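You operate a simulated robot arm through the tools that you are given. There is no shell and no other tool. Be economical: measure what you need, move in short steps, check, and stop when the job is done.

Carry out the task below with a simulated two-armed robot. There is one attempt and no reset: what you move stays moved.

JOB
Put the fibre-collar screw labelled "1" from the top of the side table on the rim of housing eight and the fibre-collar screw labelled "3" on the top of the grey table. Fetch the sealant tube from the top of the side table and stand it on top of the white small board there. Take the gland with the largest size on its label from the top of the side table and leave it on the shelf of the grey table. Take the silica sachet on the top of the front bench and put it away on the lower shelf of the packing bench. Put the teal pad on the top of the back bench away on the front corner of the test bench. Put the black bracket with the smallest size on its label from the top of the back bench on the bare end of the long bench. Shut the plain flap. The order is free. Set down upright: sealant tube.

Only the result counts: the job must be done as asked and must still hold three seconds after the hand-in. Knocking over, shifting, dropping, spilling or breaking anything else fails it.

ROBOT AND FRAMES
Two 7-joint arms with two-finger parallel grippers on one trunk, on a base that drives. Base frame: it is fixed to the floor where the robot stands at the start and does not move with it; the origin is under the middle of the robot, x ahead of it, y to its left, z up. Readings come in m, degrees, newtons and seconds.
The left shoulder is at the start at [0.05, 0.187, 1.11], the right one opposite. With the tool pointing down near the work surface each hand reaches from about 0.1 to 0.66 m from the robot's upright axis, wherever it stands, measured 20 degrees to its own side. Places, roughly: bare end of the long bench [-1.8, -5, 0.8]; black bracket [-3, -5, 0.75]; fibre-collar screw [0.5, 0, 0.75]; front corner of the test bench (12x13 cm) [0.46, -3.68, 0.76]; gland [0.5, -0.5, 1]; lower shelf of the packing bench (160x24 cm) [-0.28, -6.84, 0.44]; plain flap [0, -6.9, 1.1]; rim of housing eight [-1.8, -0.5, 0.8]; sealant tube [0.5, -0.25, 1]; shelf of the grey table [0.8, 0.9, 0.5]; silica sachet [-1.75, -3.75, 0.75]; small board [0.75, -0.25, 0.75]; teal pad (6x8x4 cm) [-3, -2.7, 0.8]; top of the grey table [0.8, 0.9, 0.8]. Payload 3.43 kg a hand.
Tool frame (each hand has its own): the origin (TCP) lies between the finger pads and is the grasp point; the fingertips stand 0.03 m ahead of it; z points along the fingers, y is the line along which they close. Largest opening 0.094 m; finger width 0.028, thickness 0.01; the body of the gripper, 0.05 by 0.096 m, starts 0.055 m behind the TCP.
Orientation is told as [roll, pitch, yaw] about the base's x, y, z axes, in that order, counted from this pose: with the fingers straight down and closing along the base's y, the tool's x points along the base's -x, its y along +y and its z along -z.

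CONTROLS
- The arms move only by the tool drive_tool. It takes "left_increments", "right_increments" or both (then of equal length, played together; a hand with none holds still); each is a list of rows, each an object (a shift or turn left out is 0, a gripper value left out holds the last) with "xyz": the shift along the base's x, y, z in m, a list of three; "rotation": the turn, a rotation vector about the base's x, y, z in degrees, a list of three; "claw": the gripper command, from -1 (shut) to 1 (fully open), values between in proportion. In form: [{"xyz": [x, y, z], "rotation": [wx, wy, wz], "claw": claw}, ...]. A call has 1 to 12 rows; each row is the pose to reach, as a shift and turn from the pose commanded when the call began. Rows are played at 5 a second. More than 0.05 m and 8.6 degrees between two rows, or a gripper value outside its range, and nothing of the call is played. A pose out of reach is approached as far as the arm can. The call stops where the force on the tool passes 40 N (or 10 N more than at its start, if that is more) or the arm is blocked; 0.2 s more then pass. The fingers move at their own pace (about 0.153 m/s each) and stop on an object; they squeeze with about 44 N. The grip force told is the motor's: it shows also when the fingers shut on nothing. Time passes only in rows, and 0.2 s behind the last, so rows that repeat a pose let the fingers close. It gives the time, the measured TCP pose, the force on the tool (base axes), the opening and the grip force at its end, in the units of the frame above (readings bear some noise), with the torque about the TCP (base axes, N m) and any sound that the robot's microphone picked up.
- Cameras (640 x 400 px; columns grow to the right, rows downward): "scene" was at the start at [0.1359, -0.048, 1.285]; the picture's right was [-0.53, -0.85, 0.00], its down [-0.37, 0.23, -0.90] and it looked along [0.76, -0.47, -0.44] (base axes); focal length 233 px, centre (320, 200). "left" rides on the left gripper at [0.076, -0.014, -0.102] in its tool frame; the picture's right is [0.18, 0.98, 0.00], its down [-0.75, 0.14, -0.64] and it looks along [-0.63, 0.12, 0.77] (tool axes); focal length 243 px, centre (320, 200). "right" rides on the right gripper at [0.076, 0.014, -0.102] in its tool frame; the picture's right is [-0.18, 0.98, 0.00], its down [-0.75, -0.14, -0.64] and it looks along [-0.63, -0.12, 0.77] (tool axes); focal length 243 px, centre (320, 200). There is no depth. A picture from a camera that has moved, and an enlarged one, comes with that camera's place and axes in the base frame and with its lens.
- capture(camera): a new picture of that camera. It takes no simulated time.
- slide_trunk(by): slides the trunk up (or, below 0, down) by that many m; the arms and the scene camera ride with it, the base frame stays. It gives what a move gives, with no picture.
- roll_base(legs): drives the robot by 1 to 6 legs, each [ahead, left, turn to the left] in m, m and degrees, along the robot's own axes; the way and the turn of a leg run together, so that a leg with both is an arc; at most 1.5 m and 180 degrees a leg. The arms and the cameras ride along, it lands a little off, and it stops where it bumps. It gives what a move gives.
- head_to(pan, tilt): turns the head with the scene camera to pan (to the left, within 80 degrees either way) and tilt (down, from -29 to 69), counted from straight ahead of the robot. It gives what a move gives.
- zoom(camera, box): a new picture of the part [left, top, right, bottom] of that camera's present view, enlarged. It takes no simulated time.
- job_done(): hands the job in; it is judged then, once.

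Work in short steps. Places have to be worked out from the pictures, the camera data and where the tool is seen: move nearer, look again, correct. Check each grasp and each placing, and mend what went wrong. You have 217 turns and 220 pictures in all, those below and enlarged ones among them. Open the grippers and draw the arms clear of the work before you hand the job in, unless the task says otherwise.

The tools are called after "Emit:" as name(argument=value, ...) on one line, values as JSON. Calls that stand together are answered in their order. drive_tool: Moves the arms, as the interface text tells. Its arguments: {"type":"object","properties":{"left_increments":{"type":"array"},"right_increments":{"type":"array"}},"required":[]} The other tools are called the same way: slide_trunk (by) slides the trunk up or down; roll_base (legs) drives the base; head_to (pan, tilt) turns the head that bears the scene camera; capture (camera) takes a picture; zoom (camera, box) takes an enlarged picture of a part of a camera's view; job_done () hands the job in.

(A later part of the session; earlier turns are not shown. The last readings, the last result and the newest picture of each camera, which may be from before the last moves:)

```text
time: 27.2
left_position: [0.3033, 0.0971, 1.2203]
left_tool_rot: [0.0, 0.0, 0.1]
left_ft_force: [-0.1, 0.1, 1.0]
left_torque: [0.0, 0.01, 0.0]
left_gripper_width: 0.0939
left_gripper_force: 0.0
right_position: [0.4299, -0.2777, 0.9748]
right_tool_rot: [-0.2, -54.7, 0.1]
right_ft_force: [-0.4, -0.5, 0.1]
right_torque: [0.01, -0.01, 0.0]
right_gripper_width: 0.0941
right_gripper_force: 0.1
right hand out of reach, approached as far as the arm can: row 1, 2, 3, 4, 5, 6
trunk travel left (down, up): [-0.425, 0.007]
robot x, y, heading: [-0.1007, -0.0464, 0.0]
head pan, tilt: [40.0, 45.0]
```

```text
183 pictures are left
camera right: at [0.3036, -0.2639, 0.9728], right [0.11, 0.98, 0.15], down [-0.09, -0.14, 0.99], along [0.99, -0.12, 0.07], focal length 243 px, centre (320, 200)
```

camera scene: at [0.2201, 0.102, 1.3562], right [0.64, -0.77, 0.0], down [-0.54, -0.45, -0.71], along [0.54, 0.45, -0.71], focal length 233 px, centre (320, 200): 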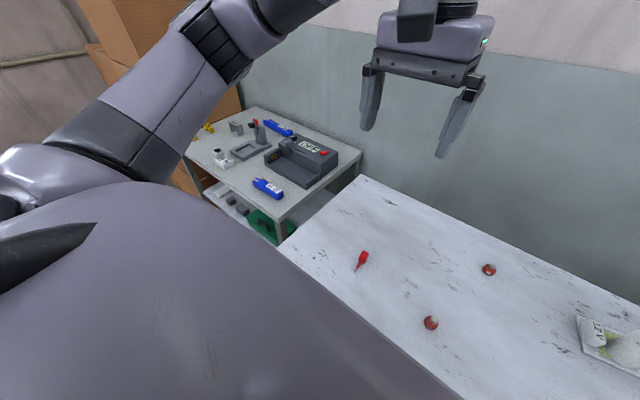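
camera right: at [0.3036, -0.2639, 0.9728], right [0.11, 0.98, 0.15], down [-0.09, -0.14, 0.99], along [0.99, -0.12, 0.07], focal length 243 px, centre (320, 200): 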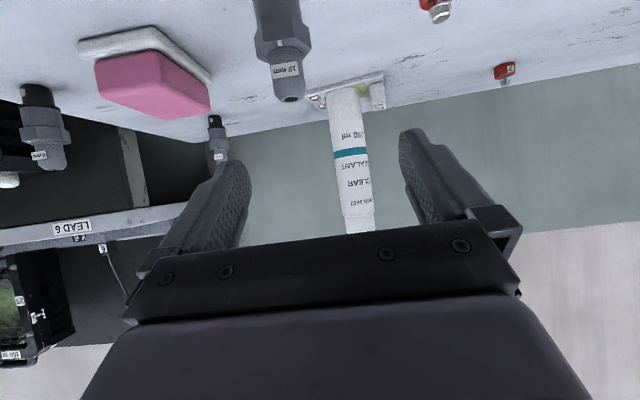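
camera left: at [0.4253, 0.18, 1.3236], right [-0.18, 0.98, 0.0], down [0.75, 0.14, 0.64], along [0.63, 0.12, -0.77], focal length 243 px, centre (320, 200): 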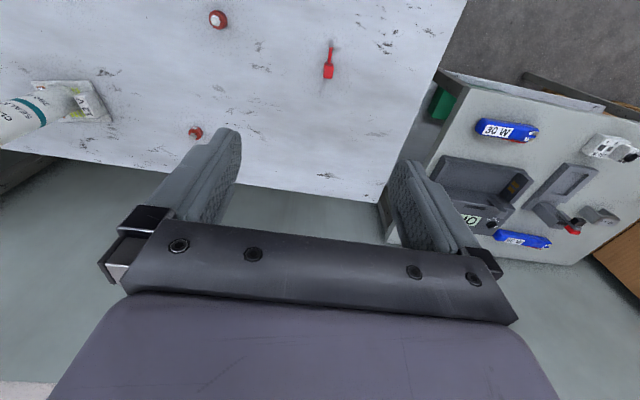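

The arm is limited below at this trunk height; lowering the trunk 8 cm straight down brings the open fingers around the gland.

Emit:
slide_trunk(by=-0.078)

Emit:
drive_tool(right_increments=[{"xyz": [0.005, -0.005, 0]}, {"xyz": [0.012, -0.009, 0]}, {"xyz": [0.012, -0.009, 0]}])

Emit:
capture(camera="right")

```text
time: 28.4
left_position: [0.3039, 0.0973, 1.1425]
left_tool_rot: [0.0, 0.0, 0.1]
left_ft_force: [0.9, 0.7, 0.5]
left_torque: [-0.01, 0.01, -0.01]
left_gripper_width: 0.0939
left_gripper_force: 0.1
right_position: [0.4301, -0.2776, 0.8975]
right_tool_rot: [-0.3, -54.7, 0.0]
right_ft_force: [0.8, 0.4, 0.5]
right_torque: [0.01, -0.02, 0.04]
right_gripper_width: 0.0941
right_gripper_force: 0.0
trunk travel left (down, up): [-0.347, 0.085]
robot x, y, heading: [-0.0978, -0.0502, -0.0]
head pan, tilt: [40.0, 45.0]
```

```text
time: 29.2
left_position: [0.3036, 0.0972, 1.1427]
left_tool_rot: [0.1, -0.2, 0.1]
left_ft_force: [0.4, 0.1, -0.4]
left_torque: [-0.02, 0.01, 0.01]
left_gripper_width: 0.0942
left_gripper_force: 0.0
right_position: [0.4424, -0.2863, 0.8961]
right_tool_rot: [-0.3, -54.7, 0.1]
right_ft_force: [0.3, -0.2, -1.2]
right_torque: [0.03, -0.01, -0.01]
right_gripper_width: 0.094
right_gripper_force: 0.1
trunk travel left (down, up): [-0.347, 0.085]
robot x, y, heading: [-0.0962, -0.0473, 0.0]
head pan, tilt: [40.0, 45.0]
```

```text
182 pictures are left
camera right: at [0.3153, -0.2726, 0.8949], right [0.11, 0.98, 0.15], down [-0.09, -0.14, 0.99], along [0.99, -0.12, 0.07], focal length 243 px, centre (320, 200)
```

right: 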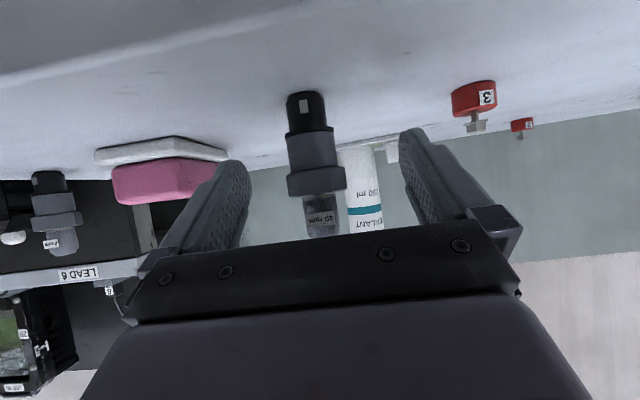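

Gland is between the fingers; close and lift slightly.

Emit:
drive_tool(right_increments=[{"claw": -1}, {"claw": -1}, {"claw": -1}, {"xyz": [0, 0, 0.02], "claw": -1}, {"xyz": [0, 0, 0.05], "claw": -1}, {"xyz": [0, 0, 0.09], "claw": -1}])

Emit:
capture(camera="right")

```text
time: 30.6
left_position: [0.3031, 0.0981, 1.1432]
left_tool_rot: [0.0, -0.1, 0.1]
left_ft_force: [0.3, -0.2, 1.0]
left_torque: [0.0, 0.02, 0.03]
left_gripper_width: 0.0942
left_gripper_force: 0.0
right_position: [0.4418, -0.2863, 0.9859]
right_tool_rot: [-0.4, -54.7, 0.0]
right_ft_force: [-0.4, 0.0, 0.1]
right_torque: [0.0, 0.0, 0.02]
right_gripper_width: 0.0296
right_gripper_force: 44.2
trunk travel left (down, up): [-0.347, 0.085]
robot x, y, heading: [-0.0979, -0.0487, 0.1]
head pan, tilt: [40.0, 45.0]
```

```text
181 pictures are left
camera right: at [0.3148, -0.2721, 0.9849], right [0.11, 0.98, 0.15], down [-0.09, -0.14, 0.99], along [0.99, -0.12, 0.07], focal length 243 px, centre (320, 200)
```

right: 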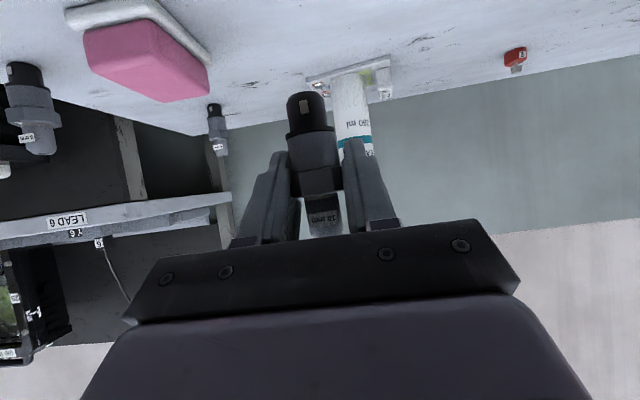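

Gland held upright. Retract the right hand, shift the base so the left hand can reach screw 3, and look with the left camera.

Emit:
drive_tool(right_increments=[{"xyz": [-0.03, -0.02, 0.01]}, {"xyz": [-0.06, -0.04, 0.02]}, {"xyz": [-0.09, -0.06, 0.03]}, {"xyz": [-0.12, -0.08, 0.04]}])

Emit:
roll_base(legs=[[0.1, -0.18, 0]])

Emit:
drive_tool(left_increments=[{"xyz": [0.0, -0.02, -0.04]}, {"xyz": [0.0, -0.04, -0.08]}, {"xyz": [0.01, -0.06, -0.12]}, {"xyz": [0.02, -0.07, -0.14]}])

Emit:
capture(camera="left")

```text
time: 31.6
left_position: [0.3027, 0.0968, 1.1442]
left_tool_rot: [0.0, 0.0, 0.0]
left_ft_force: [0.2, 0.4, 1.0]
left_torque: [-0.01, -0.01, -0.01]
left_gripper_width: 0.094
left_gripper_force: 0.1
right_position: [0.3215, -0.3657, 1.0258]
right_tool_rot: [-0.1, -54.7, 0.1]
right_ft_force: [-0.2, -0.3, -0.4]
right_torque: [-0.03, 0.01, 0.04]
right_gripper_width: 0.0296
right_gripper_force: 44.2
trunk travel left (down, up): [-0.347, 0.085]
robot x, y, heading: [-0.0995, -0.0478, -0.0]
head pan, tilt: [40.0, 45.0]
```

```text
time: 33.2
left_position: [0.4033, -0.0807, 1.1436]
left_tool_rot: [0.1, 0.0, 0.0]
left_ft_force: [-0.1, -1.4, -0.2]
left_torque: [0.04, -0.03, -0.01]
left_gripper_width: 0.0939
left_gripper_force: 0.1
right_position: [0.4225, -0.5436, 1.0252]
right_tool_rot: [-0.2, -54.7, 0.0]
right_ft_force: [-0.4, -0.1, -1.4]
right_torque: [0.02, 0.01, 0.02]
right_gripper_width: 0.0295
right_gripper_force: 43.9
trunk travel left (down, up): [-0.347, 0.085]
robot x, y, heading: [-0.0007, -0.2276, -0.2]
head pan, tilt: [40.0, 45.0]
```

```text
time: 34.2
left_position: [0.4221, -0.1495, 1.002]
left_tool_rot: [0.0, 0.0, -0.1]
left_ft_force: [0.2, 1.4, -0.1]
left_torque: [-0.01, -0.04, 0.01]
left_gripper_width: 0.094
left_gripper_force: 0.0
right_position: [0.4207, -0.5437, 1.027]
right_tool_rot: [-0.2, -54.7, 0.0]
right_ft_force: [-1.0, 0.6, -1.2]
right_torque: [0.02, -0.03, -0.01]
right_gripper_width: 0.0295
right_gripper_force: 43.9
trunk travel left (down, up): [-0.347, 0.085]
robot x, y, heading: [0.0021, -0.2264, 0.1]
head pan, tilt: [40.0, 45.0]
```

```text
180 pictures are left
camera left: at [0.3466, -0.1656, 1.1048], right [-0.18, 0.98, 0.0], down [0.75, 0.14, 0.64], along [0.63, 0.12, -0.77], focal length 243 px, centre (320, 200)
```

left: 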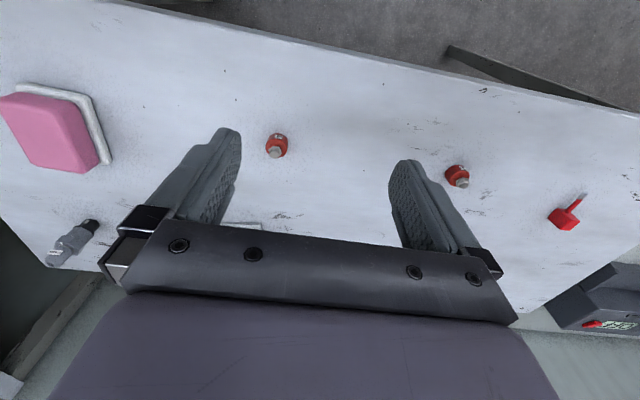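

Screw 3 seen at about (0.473,-0.187). Move above it, then look.

Emit:
drive_tool(left_increments=[{"xyz": [0.025, -0.018, -0.02]}, {"xyz": [0.05, -0.036, -0.04]}, {"xyz": [0.051, -0.037, -0.065]}, {"xyz": [0.051, -0.037, -0.065]}])

Emit:
capture(camera="left")

```text
time: 35.2
left_position: [0.4724, -0.1877, 0.9376]
left_tool_rot: [0.0, -0.1, -0.1]
left_ft_force: [0.1, -0.2, -0.4]
left_torque: [0.01, 0.02, -0.02]
left_gripper_width: 0.0941
left_gripper_force: 0.0
right_position: [0.4203, -0.5432, 1.0272]
right_tool_rot: [-0.3, -54.7, 0.1]
right_ft_force: [0.5, 0.6, -1.1]
right_torque: [0.01, 0.04, -0.01]
right_gripper_width: 0.0297
right_gripper_force: 43.8
trunk travel left (down, up): [-0.347, 0.085]
robot x, y, heading: [0.0028, -0.2246, -0.0]
head pan, tilt: [40.0, 45.0]
```

```text
179 pictures are left
camera left: at [0.3976, -0.2034, 1.0414], right [-0.18, 0.98, 0.0], down [0.75, 0.14, 0.64], along [0.63, 0.12, -0.77], focal length 243 px, centre (320, 200)
```

left: 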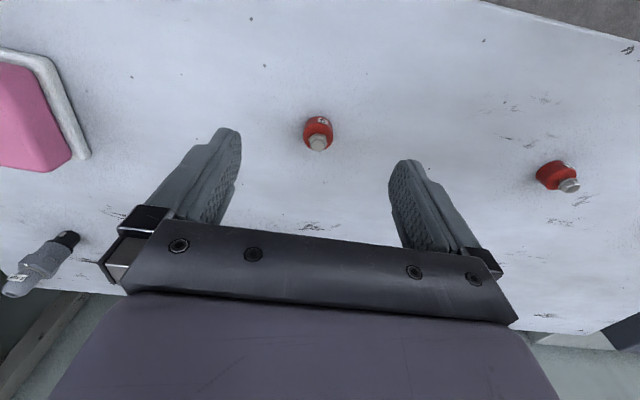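

Aligned with the collar at (0.474,-0.190). Descend and grip.

Emit:
drive_tool(left_increments=[{"xyz": [0.002, -0.002, -0.02]}, {"xyz": [0.002, -0.002, -0.035]}, {"xyz": [0.002, -0.002, -0.044]}, {"xyz": [0.002, -0.002, -0.044], "claw": -1}, {"xyz": [0.002, -0.002, -0.044], "claw": -1}, {"xyz": [0.002, -0.002, -0.044], "claw": -1}, {"xyz": [0.002, -0.002, 0.0], "claw": -1}, {"xyz": [0.0, 0.0, 0.04], "claw": -1}])

Emit:
capture(camera="left")

```text
time: 37.0
left_position: [0.4743, -0.1859, 0.9772]
left_tool_rot: [0.0, 0.1, -0.1]
left_ft_force: [-0.3, -0.9, 0.5]
left_torque: [-0.01, 0.0, -0.01]
left_gripper_width: 0.0
left_gripper_force: 32.5
right_position: [0.4206, -0.5432, 1.0265]
right_tool_rot: [-0.3, -54.6, 0.0]
right_ft_force: [-0.2, 0.8, -0.2]
right_torque: [0.02, 0.0, -0.01]
right_gripper_width: 0.0297
right_gripper_force: 44.1
trunk travel left (down, up): [-0.347, 0.085]
robot x, y, heading: [0.0006, -0.2274, -0.0]
head pan, tilt: [40.0, 45.0]
```

```text
178 pictures are left
camera left: at [0.3989, -0.2012, 1.0794], right [-0.18, 0.98, 0.0], down [0.75, 0.14, 0.64], along [0.63, 0.12, -0.77], focal length 243 px, centre (320, 200)
```

left: 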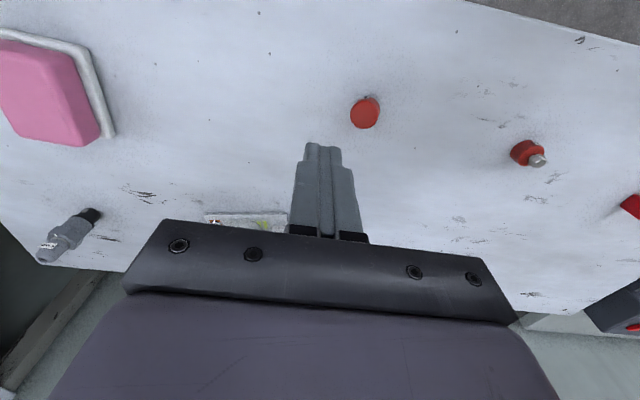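

The screw slipped out and moved; let me see how it lies.

Emit:
zoom(camera="left", box=[325, 80, 405, 130])

Emit:
head_to(pan=5, tilt=45)

Emit:
capture(camera="scene")

```text
8.00 times, centred on (365, 105) of left
camera zoom: at [0.3989, -0.2012, 1.0794], right [-0.18, 0.98, 0.0], down [0.75, 0.14, 0.64], along [0.63, 0.12, -0.77], focal length 1941 px, centre (-40, 960)
```

zoom: 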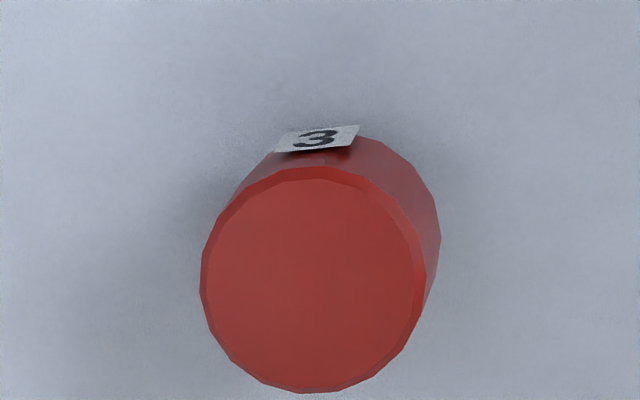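

```text
time: 38.0
left_position: [0.4741, -0.1855, 0.9747]
left_tool_rot: [0.0, -0.1, -0.1]
left_ft_force: [0.4, -0.8, -0.1]
left_torque: [-0.02, 0.0, 0.01]
left_gripper_width: 0.0
left_gripper_force: 33.3
right_position: [0.4209, -0.5431, 1.0266]
right_tool_rot: [-0.4, -54.7, 0.0]
right_ft_force: [0.5, -0.1, -0.1]
right_torque: [-0.02, -0.02, 0.0]
right_gripper_width: 0.0294
right_gripper_force: 43.9
trunk travel left (down, up): [-0.347, 0.085]
robot x, y, heading: [0.003, -0.2246, -0.2]
head pan, tilt: [5.0, 45.0]
```

```text
176 pictures are left
camera scene: at [0.1408, -0.2186, 1.2782], right [0.09, -1.0, 0.0], down [-0.7, -0.06, -0.71], along [0.7, 0.06, -0.71], focal length 233 px, centre (320, 200)
```

scene: 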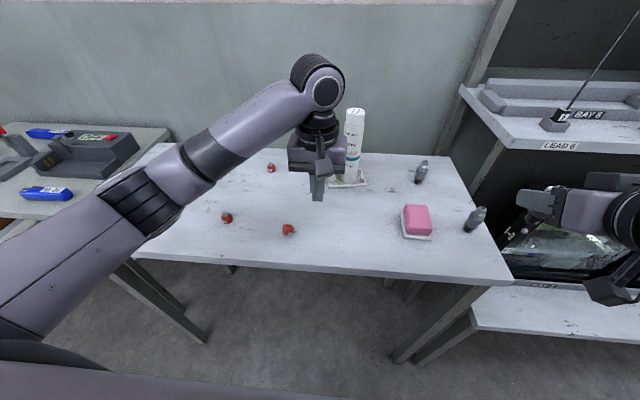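

Screw 3 now lies flipped at about (0.465,-0.152), unharmed. I'll re-centre above it, look, then grip lower.

Emit:
drive_tool(left_increments=[{"xyz": [-0.005, 0.02, -0.01], "claw": 0.2}, {"xyz": [-0.01, 0.034, -0.02], "claw": 0.2}, {"xyz": [-0.01, 0.034, -0.035], "claw": 0.2}])

Emit:
capture(camera="left")

```text
time: 38.8
left_position: [0.4657, -0.152, 0.9415]
left_tool_rot: [0.0, -0.1, 0.1]
left_ft_force: [-0.5, -0.5, 0.0]
left_torque: [0.01, -0.02, 0.0]
left_gripper_width: 0.0562
left_gripper_force: 0.1
right_position: [0.4195, -0.5427, 1.0265]
right_tool_rot: [-0.3, -54.7, 0.0]
right_ft_force: [-0.2, 0.0, -0.7]
right_torque: [0.02, 0.01, 0.01]
right_gripper_width: 0.0294
right_gripper_force: 44.1
trunk travel left (down, up): [-0.347, 0.085]
robot x, y, heading: [0.0026, -0.2265, -0.2]
head pan, tilt: [5.0, 45.0]
```

```text
175 pictures are left
camera left: at [0.389, -0.1684, 1.0445], right [-0.18, 0.98, 0.0], down [0.75, 0.14, 0.64], along [0.63, 0.12, -0.77], focal length 243 px, centre (320, 200)
```

left: 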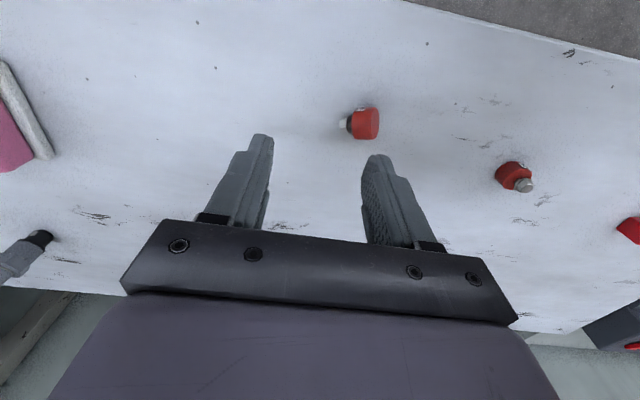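

It seems to be rolling slowly; wait a few rows and look again.

Emit:
drive_tool(left_increments=[{"xyz": [0, 0, 0.02]}, {"xyz": [0, 0, 0.02]}, {"xyz": [0, 0, 0.02]}, {"xyz": [0, 0, 0.02]}, {"xyz": [0, 0, 0.02]}])

Emit:
capture(camera="left")

Emit:
zoom(camera="left", box=[325, 90, 405, 140])

```text
time: 40.0
left_position: [0.4636, -0.1529, 0.9624]
left_tool_rot: [0.1, 0.0, 0.0]
left_ft_force: [0.3, -0.3, 0.1]
left_torque: [-0.01, -0.05, 0.03]
left_gripper_width: 0.0561
left_gripper_force: 0.1
right_position: [0.421, -0.543, 1.0263]
right_tool_rot: [-0.2, -54.7, 0.1]
right_ft_force: [0.5, -0.2, -0.6]
right_torque: [-0.01, 0.05, 0.02]
right_gripper_width: 0.0296
right_gripper_force: 44.1
trunk travel left (down, up): [-0.347, 0.085]
robot x, y, heading: [-0.0007, -0.2257, -0.1]
head pan, tilt: [5.0, 45.0]
```

```text
174 pictures are left
camera left: at [0.3891, -0.1686, 1.0645], right [-0.18, 0.98, 0.0], down [0.75, 0.14, 0.64], along [0.63, 0.12, -0.77], focal length 243 px, centre (320, 200)
```

left: 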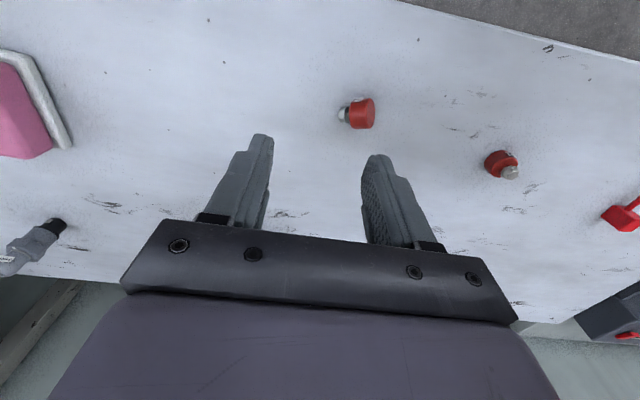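

```text
8.00 times, centred on (365, 115) of left
camera zoom: at [0.3891, -0.1686, 1.0645], right [-0.18, 0.98, 0.0], down [0.75, 0.14, 0.64], along [0.63, 0.12, -0.77], focal length 1941 px, centre (-40, 880)
```

zoom: 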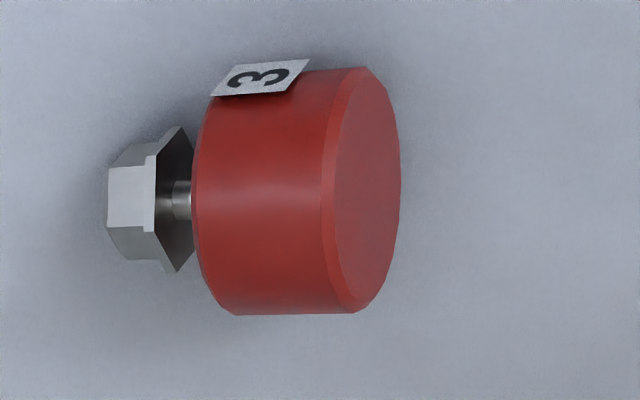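

It settled on its side with its axis about 13° off y. I'll yaw the hand 13°, centre at (0.455,-0.126) and grip end to end.

Emit:
drive_tool(left_increments=[{"xyz": [-0.005, 0.015, 0], "rotation": [0, 0, 7], "claw": 1}, {"xyz": [-0.0086, 0.027, -0.02], "rotation": [0, 0, 13]}, {"xyz": [-0.0086, 0.027, -0.03], "rotation": [0, 0, 13]}, {"xyz": [-0.0086, 0.027, -0.03], "rotation": [0, 0, 13]}])

Emit:
capture(camera="left")

```text
time: 41.0
left_position: [0.4553, -0.1266, 0.9333]
left_tool_rot: [-0.1, 0.0, 13.0]
left_ft_force: [-0.3, 0.1, 0.6]
left_torque: [-0.01, -0.01, -0.03]
left_gripper_width: 0.0941
left_gripper_force: 0.2
right_position: [0.4208, -0.544, 1.0263]
right_tool_rot: [-0.2, -54.7, 0.0]
right_ft_force: [0.0, -0.4, -1.1]
right_torque: [0.03, -0.03, 0.01]
right_gripper_width: 0.0297
right_gripper_force: 43.9
trunk travel left (down, up): [-0.347, 0.085]
robot x, y, heading: [0.0023, -0.2258, 0.0]
head pan, tilt: [5.0, 45.0]
```

```text
172 pictures are left
camera left: at [0.385, -0.1588, 1.0355], right [-0.4, 0.92, 0.0], down [0.7, 0.31, 0.64], along [0.59, 0.26, -0.77], focal length 243 px, centre (320, 200)
```

left: 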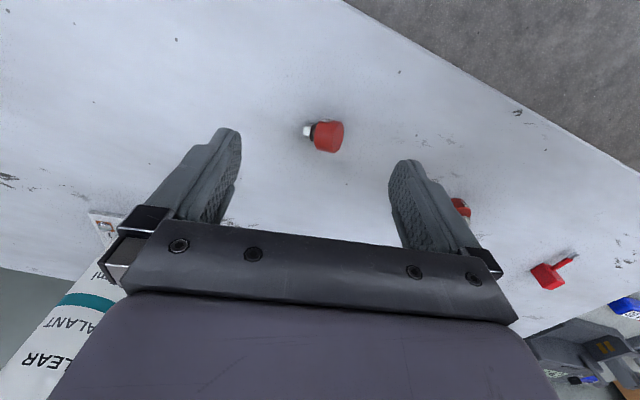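

Well centred. Descend and grip.

Emit:
drive_tool(left_increments=[{"xyz": [0, 0, -0.02]}, {"xyz": [0, 0, -0.035]}, {"xyz": [0, 0, -0.042]}, {"xyz": [0, 0, -0.045]}])

Emit:
capture(camera="left")

```text
time: 42.0
left_position: [0.456, -0.1262, 0.8889]
left_tool_rot: [0.0, -0.1, 13.0]
left_ft_force: [0.5, 0.4, -0.3]
left_torque: [-0.02, -0.01, 0.01]
left_gripper_width: 0.0942
left_gripper_force: 0.2
right_position: [0.421, -0.5439, 1.0271]
right_tool_rot: [-0.3, -54.7, 0.0]
right_ft_force: [0.0, 0.0, -0.9]
right_torque: [0.03, 0.0, 0.0]
right_gripper_width: 0.0295
right_gripper_force: 44.3
trunk travel left (down, up): [-0.347, 0.085]
robot x, y, heading: [0.0016, -0.2234, -0.2]
head pan, tilt: [5.0, 45.0]
```

```text
171 pictures are left
camera left: at [0.3852, -0.1581, 0.9906], right [-0.4, 0.92, 0.0], down [0.7, 0.31, 0.64], along [0.59, 0.26, -0.77], focal length 243 px, centre (320, 200)
```

left: 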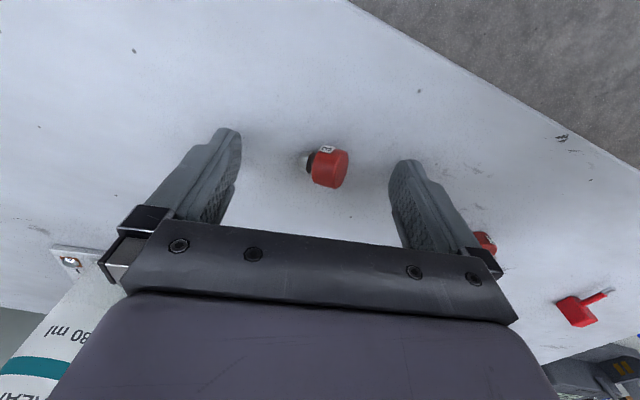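

Screw is between fingertips at good depth. Close and lift.

Emit:
drive_tool(left_increments=[{"claw": -1}, {"claw": -1}, {"claw": -1}, {"claw": -1}, {"xyz": [0, 0, 0.02], "claw": -1}, {"xyz": [0, 0, 0.06], "claw": -1}, {"xyz": [0, 0, 0.1], "claw": -1}])

Emit:
capture(camera="left")

```text
time: 43.6
left_position: [0.453, -0.1247, 0.9882]
left_tool_rot: [0.1, 0.1, 13.0]
left_ft_force: [0.0, -0.7, 0.0]
left_torque: [0.0, 0.01, 0.0]
left_gripper_width: 0.0292
left_gripper_force: 44.1
right_position: [0.4222, -0.5434, 1.0276]
right_tool_rot: [-0.3, -54.7, 0.0]
right_ft_force: [0.6, 0.3, -0.7]
right_torque: [-0.04, 0.01, 0.02]
right_gripper_width: 0.0298
right_gripper_force: 43.8
trunk travel left (down, up): [-0.347, 0.085]
robot x, y, heading: [0.0024, -0.2304, -0.1]
head pan, tilt: [5.0, 45.0]
```

```text
170 pictures are left
camera left: at [0.3832, -0.157, 1.0907], right [-0.4, 0.92, 0.0], down [0.7, 0.31, 0.64], along [0.59, 0.26, -0.77], focal length 243 px, centre (320, 200)
```

left: 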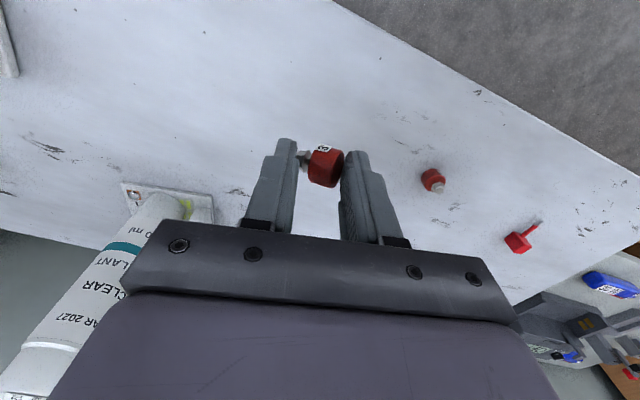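

Screw 3 held. Drive back and left toward the grey table, then look.

Emit:
roll_base(legs=[[-0.3, 0, 0], [0, 1.0, 0]])

Emit:
head_to(pan=0, tilt=30)

Emit:
capture(camera="scene")

Emit:
capture(camera="right")

```text
time: 50.5
left_position: [0.1528, 0.8806, 0.9873]
left_tool_rot: [0.0, 0.1, 13.1]
left_ft_force: [0.3, 0.6, 0.6]
left_torque: [0.0, 0.02, 0.02]
left_gripper_width: 0.0205
left_gripper_force: 44.1
right_position: [0.1205, 0.4612, 1.0273]
right_tool_rot: [-0.3, -54.6, 0.0]
right_ft_force: [-0.1, -0.9, -0.3]
right_torque: [0.03, -0.03, 0.02]
right_gripper_width: 0.0295
right_gripper_force: 44.1
trunk travel left (down, up): [-0.347, 0.085]
robot x, y, heading: [-0.3027, 0.7752, 0.0]
head pan, tilt: [5.0, 45.0]
```

```text
time: 51.2
left_position: [0.152, 0.8803, 0.988]
left_tool_rot: [0.0, 0.0, 13.2]
left_ft_force: [-0.5, -0.3, 0.2]
left_torque: [0.02, 0.0, -0.02]
left_gripper_width: 0.0205
left_gripper_force: 44.4
right_position: [0.1197, 0.4612, 1.0272]
right_tool_rot: [-0.2, -54.8, 0.1]
right_ft_force: [-0.8, 0.3, 0.0]
right_torque: [-0.03, 0.02, 0.0]
right_gripper_width: 0.0297
right_gripper_force: 44.0
trunk travel left (down, up): [-0.347, 0.085]
robot x, y, heading: [-0.2982, 0.7746, 0.1]
head pan, tilt: [0.0, 30.0]
```

```text
169 pictures are left
camera scene: at [-0.1507, 0.7786, 1.3007], right [0.0, -1.0, 0.0], down [-0.5, 0.0, -0.87], along [0.87, 0.0, -0.5], focal length 233 px, centre (320, 200)
```

scene: 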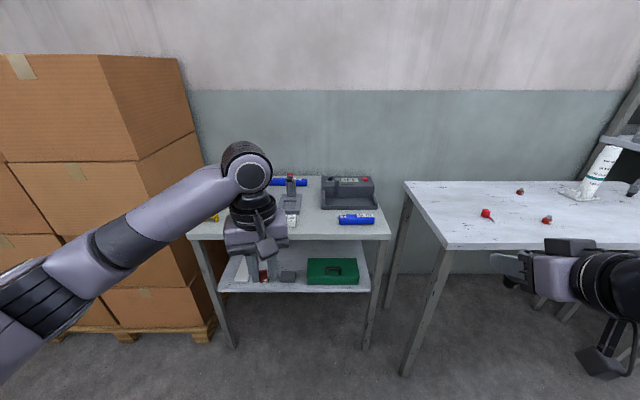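

```text
168 pictures are left
camera right: at [-0.0065, 0.4751, 1.0247], right [0.11, 0.98, 0.15], down [-0.09, -0.14, 0.99], along [0.99, -0.12, 0.07], focal length 243 px, centre (320, 200)
```

right: 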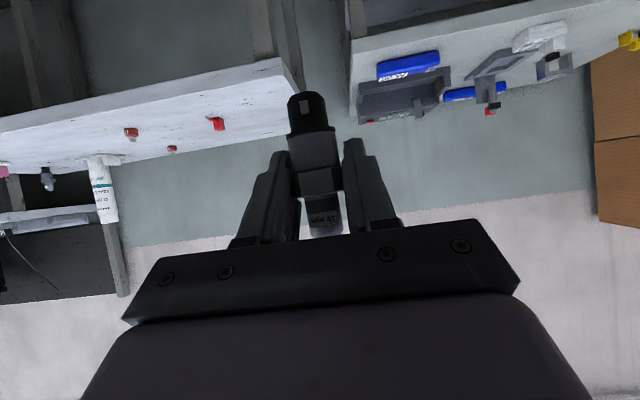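

Screw shifted in the grip but still held. Zoom on the table and shelf.

Emit:
zoom(camera="scene", box=[180, 165, 400, 300])

Emit:
capture(camera="left")

```text
2.91 times, centred on (290, 232) of scene
camera zoom: at [-0.1507, 0.7786, 1.3007], right [0.0, -1.0, 0.0], down [-0.5, 0.0, -0.87], along [0.87, 0.0, -0.5], focal length 678 px, centre (407, 106)
```

zoom: 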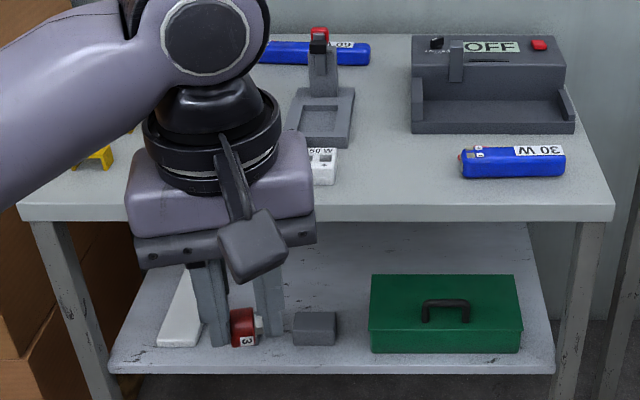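

```text
166 pictures are left
camera left: at [0.0825, 0.8478, 1.0904], right [-0.4, 0.92, 0.0], down [0.7, 0.31, 0.64], along [0.59, 0.26, -0.77], focal length 243 px, centre (320, 200)
```

left: 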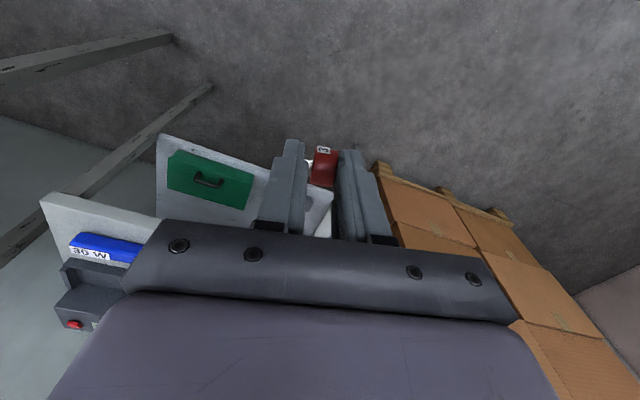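

Emit:
zoom(camera="left", box=[280, 130, 360, 190])

Emit:
roll_base(legs=[[0.28, -0.14, 0]])

Emit:
capture(camera="left")

Emit:
capture(camera="scene")

```text
6.67 times, centred on (320, 160) of left
camera zoom: at [0.0825, 0.8478, 1.0904], right [-0.4, 0.92, 0.0], down [0.7, 0.31, 0.64], along [0.59, 0.26, -0.77], focal length 1618 px, centre (320, 467)
```

zoom: 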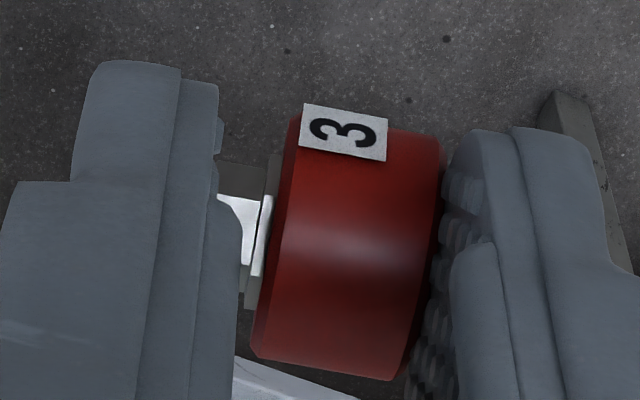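

```text
time: 53.3
left_position: [0.4358, 0.741, 0.988]
left_tool_rot: [0.0, -0.1, 13.0]
left_ft_force: [-0.2, 0.7, -1.0]
left_torque: [-0.03, -0.02, -0.04]
left_gripper_width: 0.0207
left_gripper_force: 44.0
right_position: [0.4023, 0.3224, 1.0272]
right_tool_rot: [-0.1, -54.6, -0.1]
right_ft_force: [0.3, 0.2, -0.8]
right_torque: [-0.03, -0.03, -0.01]
right_gripper_width: 0.0295
right_gripper_force: 44.7
trunk travel left (down, up): [-0.347, 0.085]
robot x, y, heading: [-0.016, 0.6405, -0.1]
head pan, tilt: [0.0, 30.0]
```

```text
164 pictures are left
camera left: at [0.3652, 0.7082, 1.0903], right [-0.4, 0.92, 0.0], down [0.7, 0.31, 0.64], along [0.59, 0.26, -0.77], focal length 243 px, centre (320, 200)
```

left: 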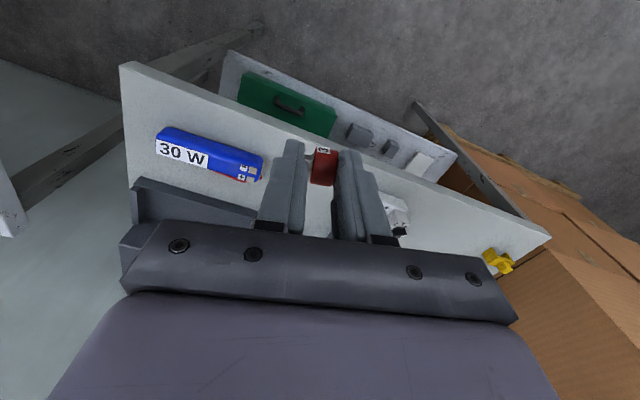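

```text
163 pictures are left
camera scene: at [0.1319, 0.6394, 1.3007], right [0.0, -1.0, 0.0], down [-0.5, 0.0, -0.87], along [0.87, 0.0, -0.5], focal length 233 px, centre (320, 200)
```

scene: 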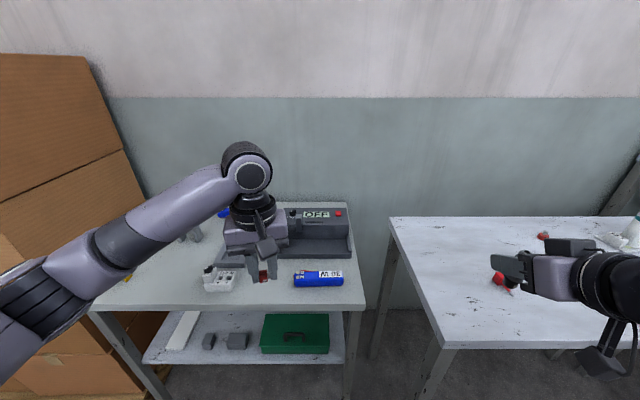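

Table top z≈0.765, front edge x≈0.51. Free spot for the screw is around (0.575,0.805) between the 30 W box and the white block. Move there and down.

Emit:
drive_tool(left_increments=[{"xyz": [0.035, 0.015, -0.02]}, {"xyz": [0.07, 0.03, -0.05]}, {"xyz": [0.105, 0.045, -0.08]}, {"xyz": [0.138, 0.06, -0.11]}, {"xyz": [0.138, 0.06, -0.14]}, {"xyz": [0.138, 0.06, -0.155]}])

Emit:
capture(camera="left")

Emit:
zoom(camera="scene", box=[160, 200, 380, 340])

```text
time: 54.7
left_position: [0.5735, 0.8013, 0.8332]
left_tool_rot: [0.1, 0.0, 13.0]
left_ft_force: [-1.2, 0.3, -0.6]
left_torque: [0.02, -0.02, -0.01]
left_gripper_width: 0.0205
left_gripper_force: 44.0
right_position: [0.4024, 0.3212, 1.0255]
right_tool_rot: [-0.1, -54.7, -0.1]
right_ft_force: [0.0, -0.4, -0.6]
right_torque: [0.01, -0.02, 0.02]
right_gripper_width: 0.0299
right_gripper_force: 44.2
trunk travel left (down, up): [-0.347, 0.085]
robot x, y, heading: [-0.019, 0.6383, 0.1]
head pan, tilt: [0.0, 30.0]
```

```text
162 pictures are left
camera left: at [0.5026, 0.769, 0.9347], right [-0.4, 0.92, 0.0], down [0.7, 0.31, 0.64], along [0.59, 0.26, -0.77], focal length 243 px, centre (320, 200)
```

left: 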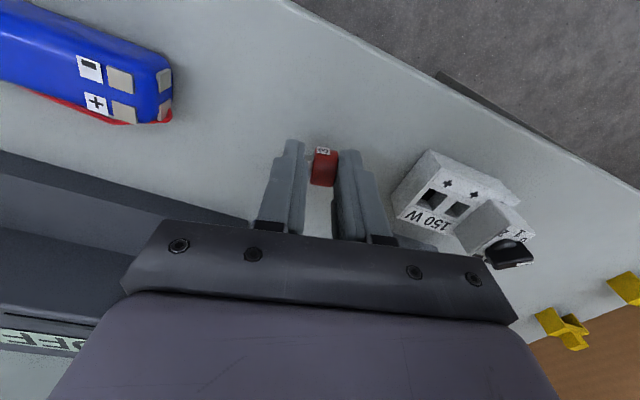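

```text
2.86 times, centred on (270, 270) of scene
camera zoom: at [0.1316, 0.6396, 1.3008], right [0.0, -1.0, 0.0], down [-0.5, 0.0, -0.87], along [0.87, 0.0, -0.5], focal length 666 px, centre (463, 0)
```

zoom: 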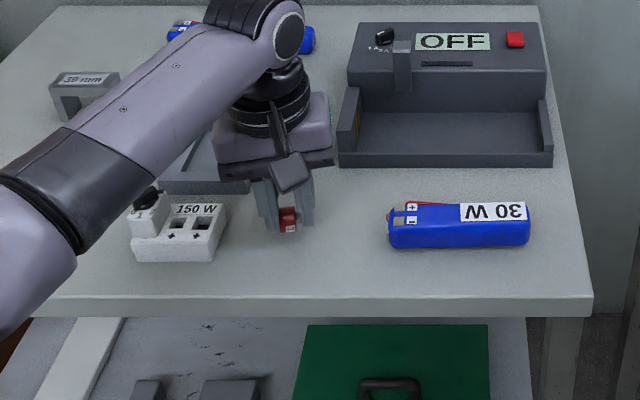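

Lower to about z=0.797 in small steps, feeling for contact.

Emit:
drive_tool(left_increments=[{"xyz": [0, 0, -0.02]}, {"xyz": [0, 0, -0.028]}, {"xyz": [0, 0, -0.033]}, {"xyz": [0, 0, -0.036]}])

Emit:
zoom(camera="scene", box=[220, 230, 320, 320])

```text
time: 55.5
left_position: [0.5758, 0.8014, 0.8113]
left_tool_rot: [-0.2, -0.6, 12.8]
left_ft_force: [-1.9, 1.7, 12.1]
left_torque: [0.06, 0.01, 0.0]
left_gripper_width: 0.0204
left_gripper_force: 44.2
right_position: [0.4023, 0.3213, 1.0257]
right_tool_rot: [-0.3, -54.7, -0.1]
right_ft_force: [0.3, 1.0, -0.5]
right_torque: [0.02, -0.02, 0.03]
right_gripper_width: 0.0298
right_gripper_force: 44.3
trunk travel left (down, up): [-0.347, 0.085]
robot x, y, heading: [-0.0178, 0.6404, 0.1]
head pan, tilt: [0.0, 30.0]
stopped in row 3 (left hand): the force on the tool passed its limit (the readings are from after the stop); the commanded pose is now the measured one
```

```text
4.44 times, centred on (270, 275) of scene
camera zoom: at [0.1306, 0.6395, 1.3006], right [0.0, -1.0, 0.0], down [-0.5, 0.0, -0.87], along [0.87, 0.0, -0.5], focal length 1036 px, centre (542, -133)
```

zoom: 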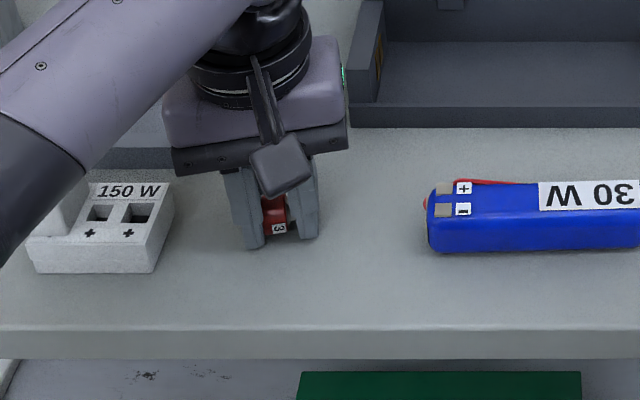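

Contact at z=0.811. Release gently, then rise.

Emit:
drive_tool(left_increments=[{"claw": -0.3}, {"claw": -0.1}, {"claw": 0.1}, {"xyz": [0, 0, 0.0], "claw": 0.1}, {"xyz": [0, 0, 0.03], "claw": 0.1}, {"xyz": [0, 0, 0.07], "claw": 0.1}, {"xyz": [0, 0, 0.12], "claw": 0.1}, {"xyz": [-0.03, 0, 0.16], "claw": 0.1}, {"xyz": [-0.06, 0, 0.2], "claw": 0.1}])

Emit:
capture(camera="left")

Emit:
zoom(camera="scene", box=[220, 230, 320, 320])

```text
time: 57.5
left_position: [0.5108, 0.8002, 1.0053]
left_tool_rot: [0.0, -0.3, 12.9]
left_ft_force: [-0.1, -0.4, -0.7]
left_torque: [0.02, -0.01, 0.0]
left_gripper_width: 0.0516
left_gripper_force: 0.0
right_position: [0.4021, 0.3223, 1.0263]
right_tool_rot: [-0.2, -54.8, 0.0]
right_ft_force: [-0.1, -0.2, -0.4]
right_torque: [0.01, 0.01, -0.02]
right_gripper_width: 0.0296
right_gripper_force: 44.3
trunk travel left (down, up): [-0.347, 0.085]
robot x, y, heading: [-0.018, 0.6393, 0.1]
head pan, tilt: [0.0, 30.0]
```

```text
159 pictures are left
camera left: at [0.4415, 0.7676, 1.1084], right [-0.4, 0.92, 0.0], down [0.7, 0.3, 0.65], along [0.59, 0.26, -0.76], focal length 243 px, centre (320, 200)
```

left: 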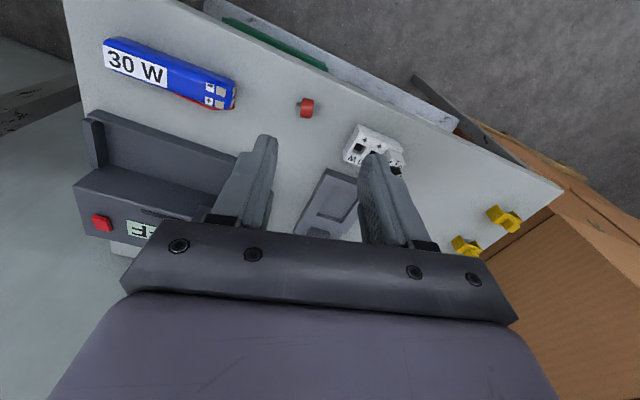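

```text
4.44 times, centred on (270, 275) of scene
camera zoom: at [0.131, 0.6394, 1.3008], right [0.0, -1.0, 0.0], down [-0.5, 0.0, -0.87], along [0.87, 0.0, -0.5], focal length 1036 px, centre (542, -133)
```

zoom: 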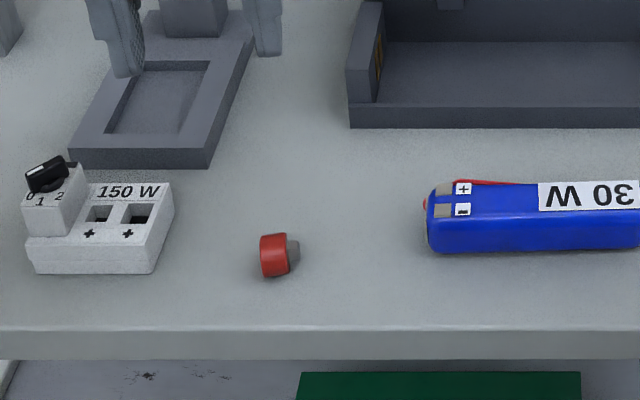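

Screw 3 rests on the grey table. Now back off and lower the trunk to view the shelf.

Emit:
roll_base(legs=[[-0.35, 0, 0]])

Emit:
slide_trunk(by=-0.33)

Emit:
capture(camera="scene")

```text
time: 59.7
left_position: [0.1608, 0.7991, 1.0064]
left_tool_rot: [-0.1, -0.5, 12.7]
left_ft_force: [-0.6, -0.2, -0.2]
left_torque: [0.01, 0.02, 0.02]
left_gripper_width: 0.0517
left_gripper_force: 0.0
right_position: [0.0489, 0.3219, 1.0262]
right_tool_rot: [-0.2, -54.8, -0.2]
right_ft_force: [0.2, 0.3, -0.3]
right_torque: [0.01, 0.02, 0.03]
right_gripper_width: 0.0296
right_gripper_force: 44.2
trunk travel left (down, up): [-0.347, 0.085]
robot x, y, heading: [-0.3638, 0.6365, -0.4]
head pan, tilt: [0.0, 30.0]
```

```text
time: 63.0
left_position: [0.1612, 0.7997, 0.6775]
left_tool_rot: [-0.2, -0.4, 12.7]
left_ft_force: [0.1, -0.5, -0.6]
left_torque: [0.01, 0.03, -0.01]
left_gripper_width: 0.0519
left_gripper_force: 0.1
right_position: [0.0495, 0.3219, 0.6969]
right_tool_rot: [-0.2, -54.7, -0.2]
right_ft_force: [0.8, -0.9, -1.0]
right_torque: [0.01, -0.01, -0.01]
right_gripper_width: 0.0299
right_gripper_force: 44.1
trunk travel left (down, up): [-0.017, 0.415]
robot x, y, heading: [-0.3715, 0.6388, -0.0]
head pan, tilt: [0.0, 30.0]
```

```text
157 pictures are left
camera scene: at [-0.2204, 0.6399, 0.9708], right [0.0, -1.0, 0.0], down [-0.5, 0.0, -0.87], along [0.87, 0.0, -0.5], focal length 233 px, centre (320, 200)
```

scene: 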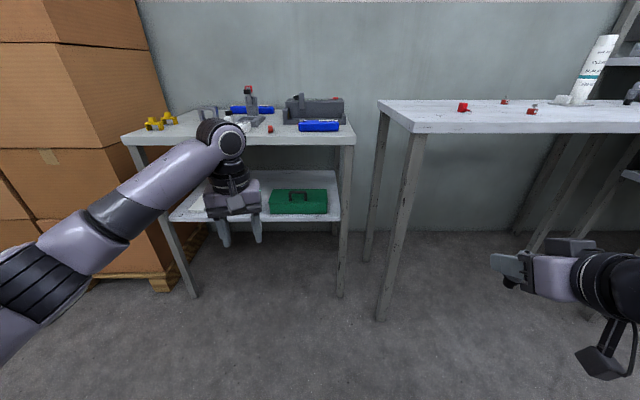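

Retract the left hand, then look at the shelf again.

Emit:
drive_tool(left_increments=[{"xyz": [-0.04, 0.02, 0]}, {"xyz": [-0.08, 0.04, 0]}, {"xyz": [-0.12, 0.06, 0]}, {"xyz": [-0.16, 0.09, 0]}, {"xyz": [-0.2, 0.12, 0]}, {"xyz": [-0.22, 0.16, 0]}])

Emit:
head_to(pan=20, tilt=25)

Emit:
capture(camera="scene")

```text
time: 64.4
left_position: [-0.0595, 0.9571, 0.6753]
left_tool_rot: [0.0, -0.4, 12.6]
left_ft_force: [-0.8, 0.1, -0.2]
left_torque: [0.0, -0.01, 0.01]
left_gripper_width: 0.0518
left_gripper_force: 0.1
right_position: [0.0499, 0.3208, 0.6971]
right_tool_rot: [-0.3, -54.8, -0.3]
right_ft_force: [-0.1, 0.3, -0.4]
right_torque: [-0.01, 0.0, -0.04]
right_gripper_width: 0.0296
right_gripper_force: 43.5
trunk travel left (down, up): [-0.017, 0.415]
robot x, y, heading: [-0.366, 0.6398, -0.3]
head pan, tilt: [0.0, 30.0]
```

```text
time: 65.2
left_position: [-0.059, 0.9564, 0.6757]
left_tool_rot: [-0.1, -0.4, 12.7]
left_ft_force: [0.2, 0.1, -0.2]
left_torque: [-0.02, -0.03, -0.01]
left_gripper_width: 0.052
left_gripper_force: 0.0
right_position: [0.0499, 0.3212, 0.697]
right_tool_rot: [-0.2, -54.7, -0.2]
right_ft_force: [-0.3, 0.5, -0.5]
right_torque: [-0.02, 0.01, 0.0]
right_gripper_width: 0.0297
right_gripper_force: 44.7
trunk travel left (down, up): [-0.017, 0.415]
robot x, y, heading: [-0.3697, 0.6365, -0.2]
head pan, tilt: [20.0, 25.0]
```

```text
156 pictures are left
camera scene: at [-0.2241, 0.6714, 0.9788], right [0.34, -0.94, 0.0], down [-0.4, -0.14, -0.91], along [0.85, 0.31, -0.42], focal length 233 px, centre (320, 200)
```

scene: 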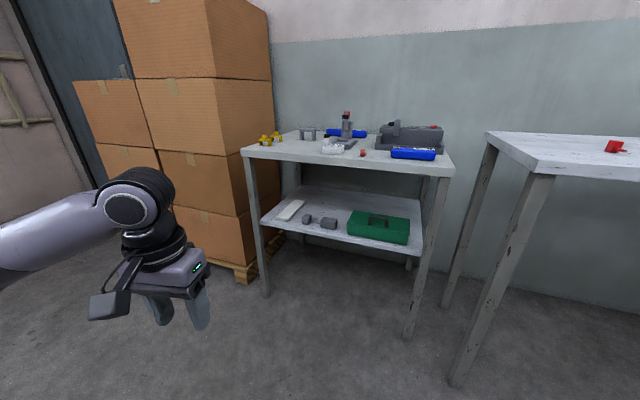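

Emit:
zoom(camera="scene", box=[235, 140, 455, 270])

```text
2.91 times, centred on (345, 205) of scene
camera zoom: at [-0.2241, 0.6714, 0.9788], right [0.34, -0.94, 0.0], down [-0.4, -0.14, -0.91], along [0.85, 0.31, -0.42], focal length 678 px, centre (247, 186)
```

zoom: 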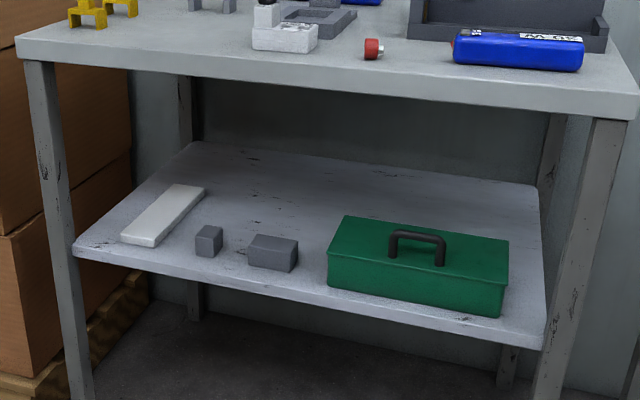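

There is free shelf space behind the two grey blocks. I set the tool tilt to 45°, lower to shelf-entry height and drive the base over there.

Emit:
drive_tool(right_increments=[{"xyz": [0, 0, -0.04], "rotation": [0, 5, 0]}, {"xyz": [0, 0, -0.08], "rotation": [0, 10, 0]}, {"xyz": [0, 0, -0.11], "rotation": [0, 10, 0]}, {"xyz": [0, 0, -0.137], "rotation": [0, 10, 0]}])

Emit:
roll_base(legs=[[0, 0.6, 0], [0.33, 0.02, 0]])

Emit:
capture(camera="right")

Emit:
head_to(pan=-20, tilt=25)

Emit:
capture(camera="scene")

```text
time: 66.2
left_position: [-0.0587, 0.9564, 0.6762]
left_tool_rot: [-0.1, -0.4, 12.8]
left_ft_force: [-0.2, 0.9, -0.2]
left_torque: [0.01, 0.0, -0.03]
left_gripper_width: 0.0515
left_gripper_force: 0.0
right_position: [0.051, 0.3215, 0.5575]
right_tool_rot: [-0.3, -44.7, -0.2]
right_ft_force: [-0.2, 0.6, -0.2]
right_torque: [0.0, -0.02, 0.01]
right_gripper_width: 0.0298
right_gripper_force: 43.9
trunk travel left (down, up): [-0.017, 0.415]
robot x, y, heading: [-0.3667, 0.6427, -0.3]
head pan, tilt: [20.0, 25.0]
```

```text
time: 71.3
left_position: [0.2635, 1.5731, 0.6755]
left_tool_rot: [-0.1, -0.4, 12.9]
left_ft_force: [0.0, -0.5, -0.4]
left_torque: [0.0, -0.03, 0.0]
left_gripper_width: 0.0515
left_gripper_force: 0.0
right_position: [0.3754, 0.9381, 0.558]
right_tool_rot: [-0.3, -44.7, -0.1]
right_ft_force: [-0.9, 0.3, -0.2]
right_torque: [0.0, 0.01, -0.01]
right_gripper_width: 0.0298
right_gripper_force: 43.8
trunk travel left (down, up): [-0.017, 0.415]
robot x, y, heading: [-0.0454, 1.2544, -0.1]
head pan, tilt: [20.0, 25.0]
```

```text
154 pictures are left
camera right: at [0.2494, 0.9523, 0.5793], right [0.13, 0.98, 0.13], down [0.08, -0.14, 0.99], along [0.99, -0.12, -0.1], focal length 243 px, centre (320, 200)
```

right: 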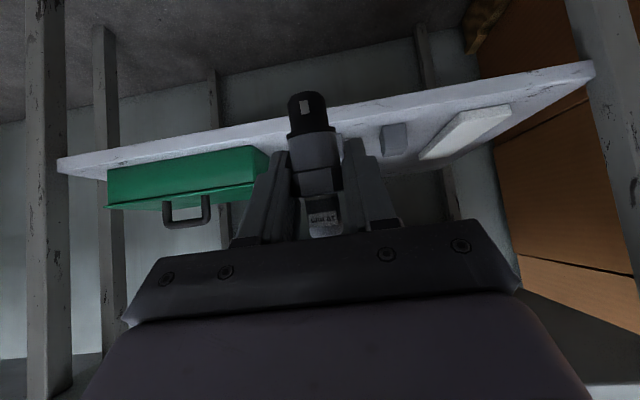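

```text
time: 72.4
left_position: [0.264, 1.5721, 0.6761]
left_tool_rot: [0.0, -0.4, 12.9]
left_ft_force: [0.0, 0.0, 0.0]
left_torque: [0.01, 0.01, -0.01]
left_gripper_width: 0.0519
left_gripper_force: 0.1
right_position: [0.3751, 0.9384, 0.5591]
right_tool_rot: [-0.3, -44.6, -0.1]
right_ft_force: [0.0, 0.7, -0.7]
right_torque: [0.03, 0.03, 0.0]
right_gripper_width: 0.0298
right_gripper_force: 44.0
trunk travel left (down, up): [-0.017, 0.415]
robot x, y, heading: [-0.0443, 1.2527, -0.0]
head pan, tilt: [-20.0, 25.0]
```

```text
153 pictures are left
camera scene: at [0.0993, 1.2242, 0.9788], right [-0.34, -0.94, 0.0], down [-0.4, 0.14, -0.91], along [0.85, -0.31, -0.42], focal length 233 px, centre (320, 200)
```

scene: 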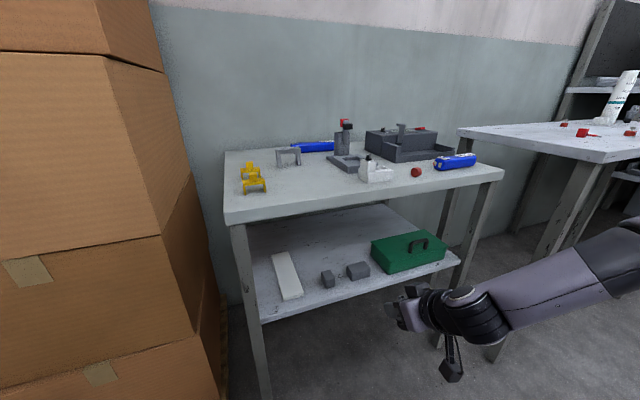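

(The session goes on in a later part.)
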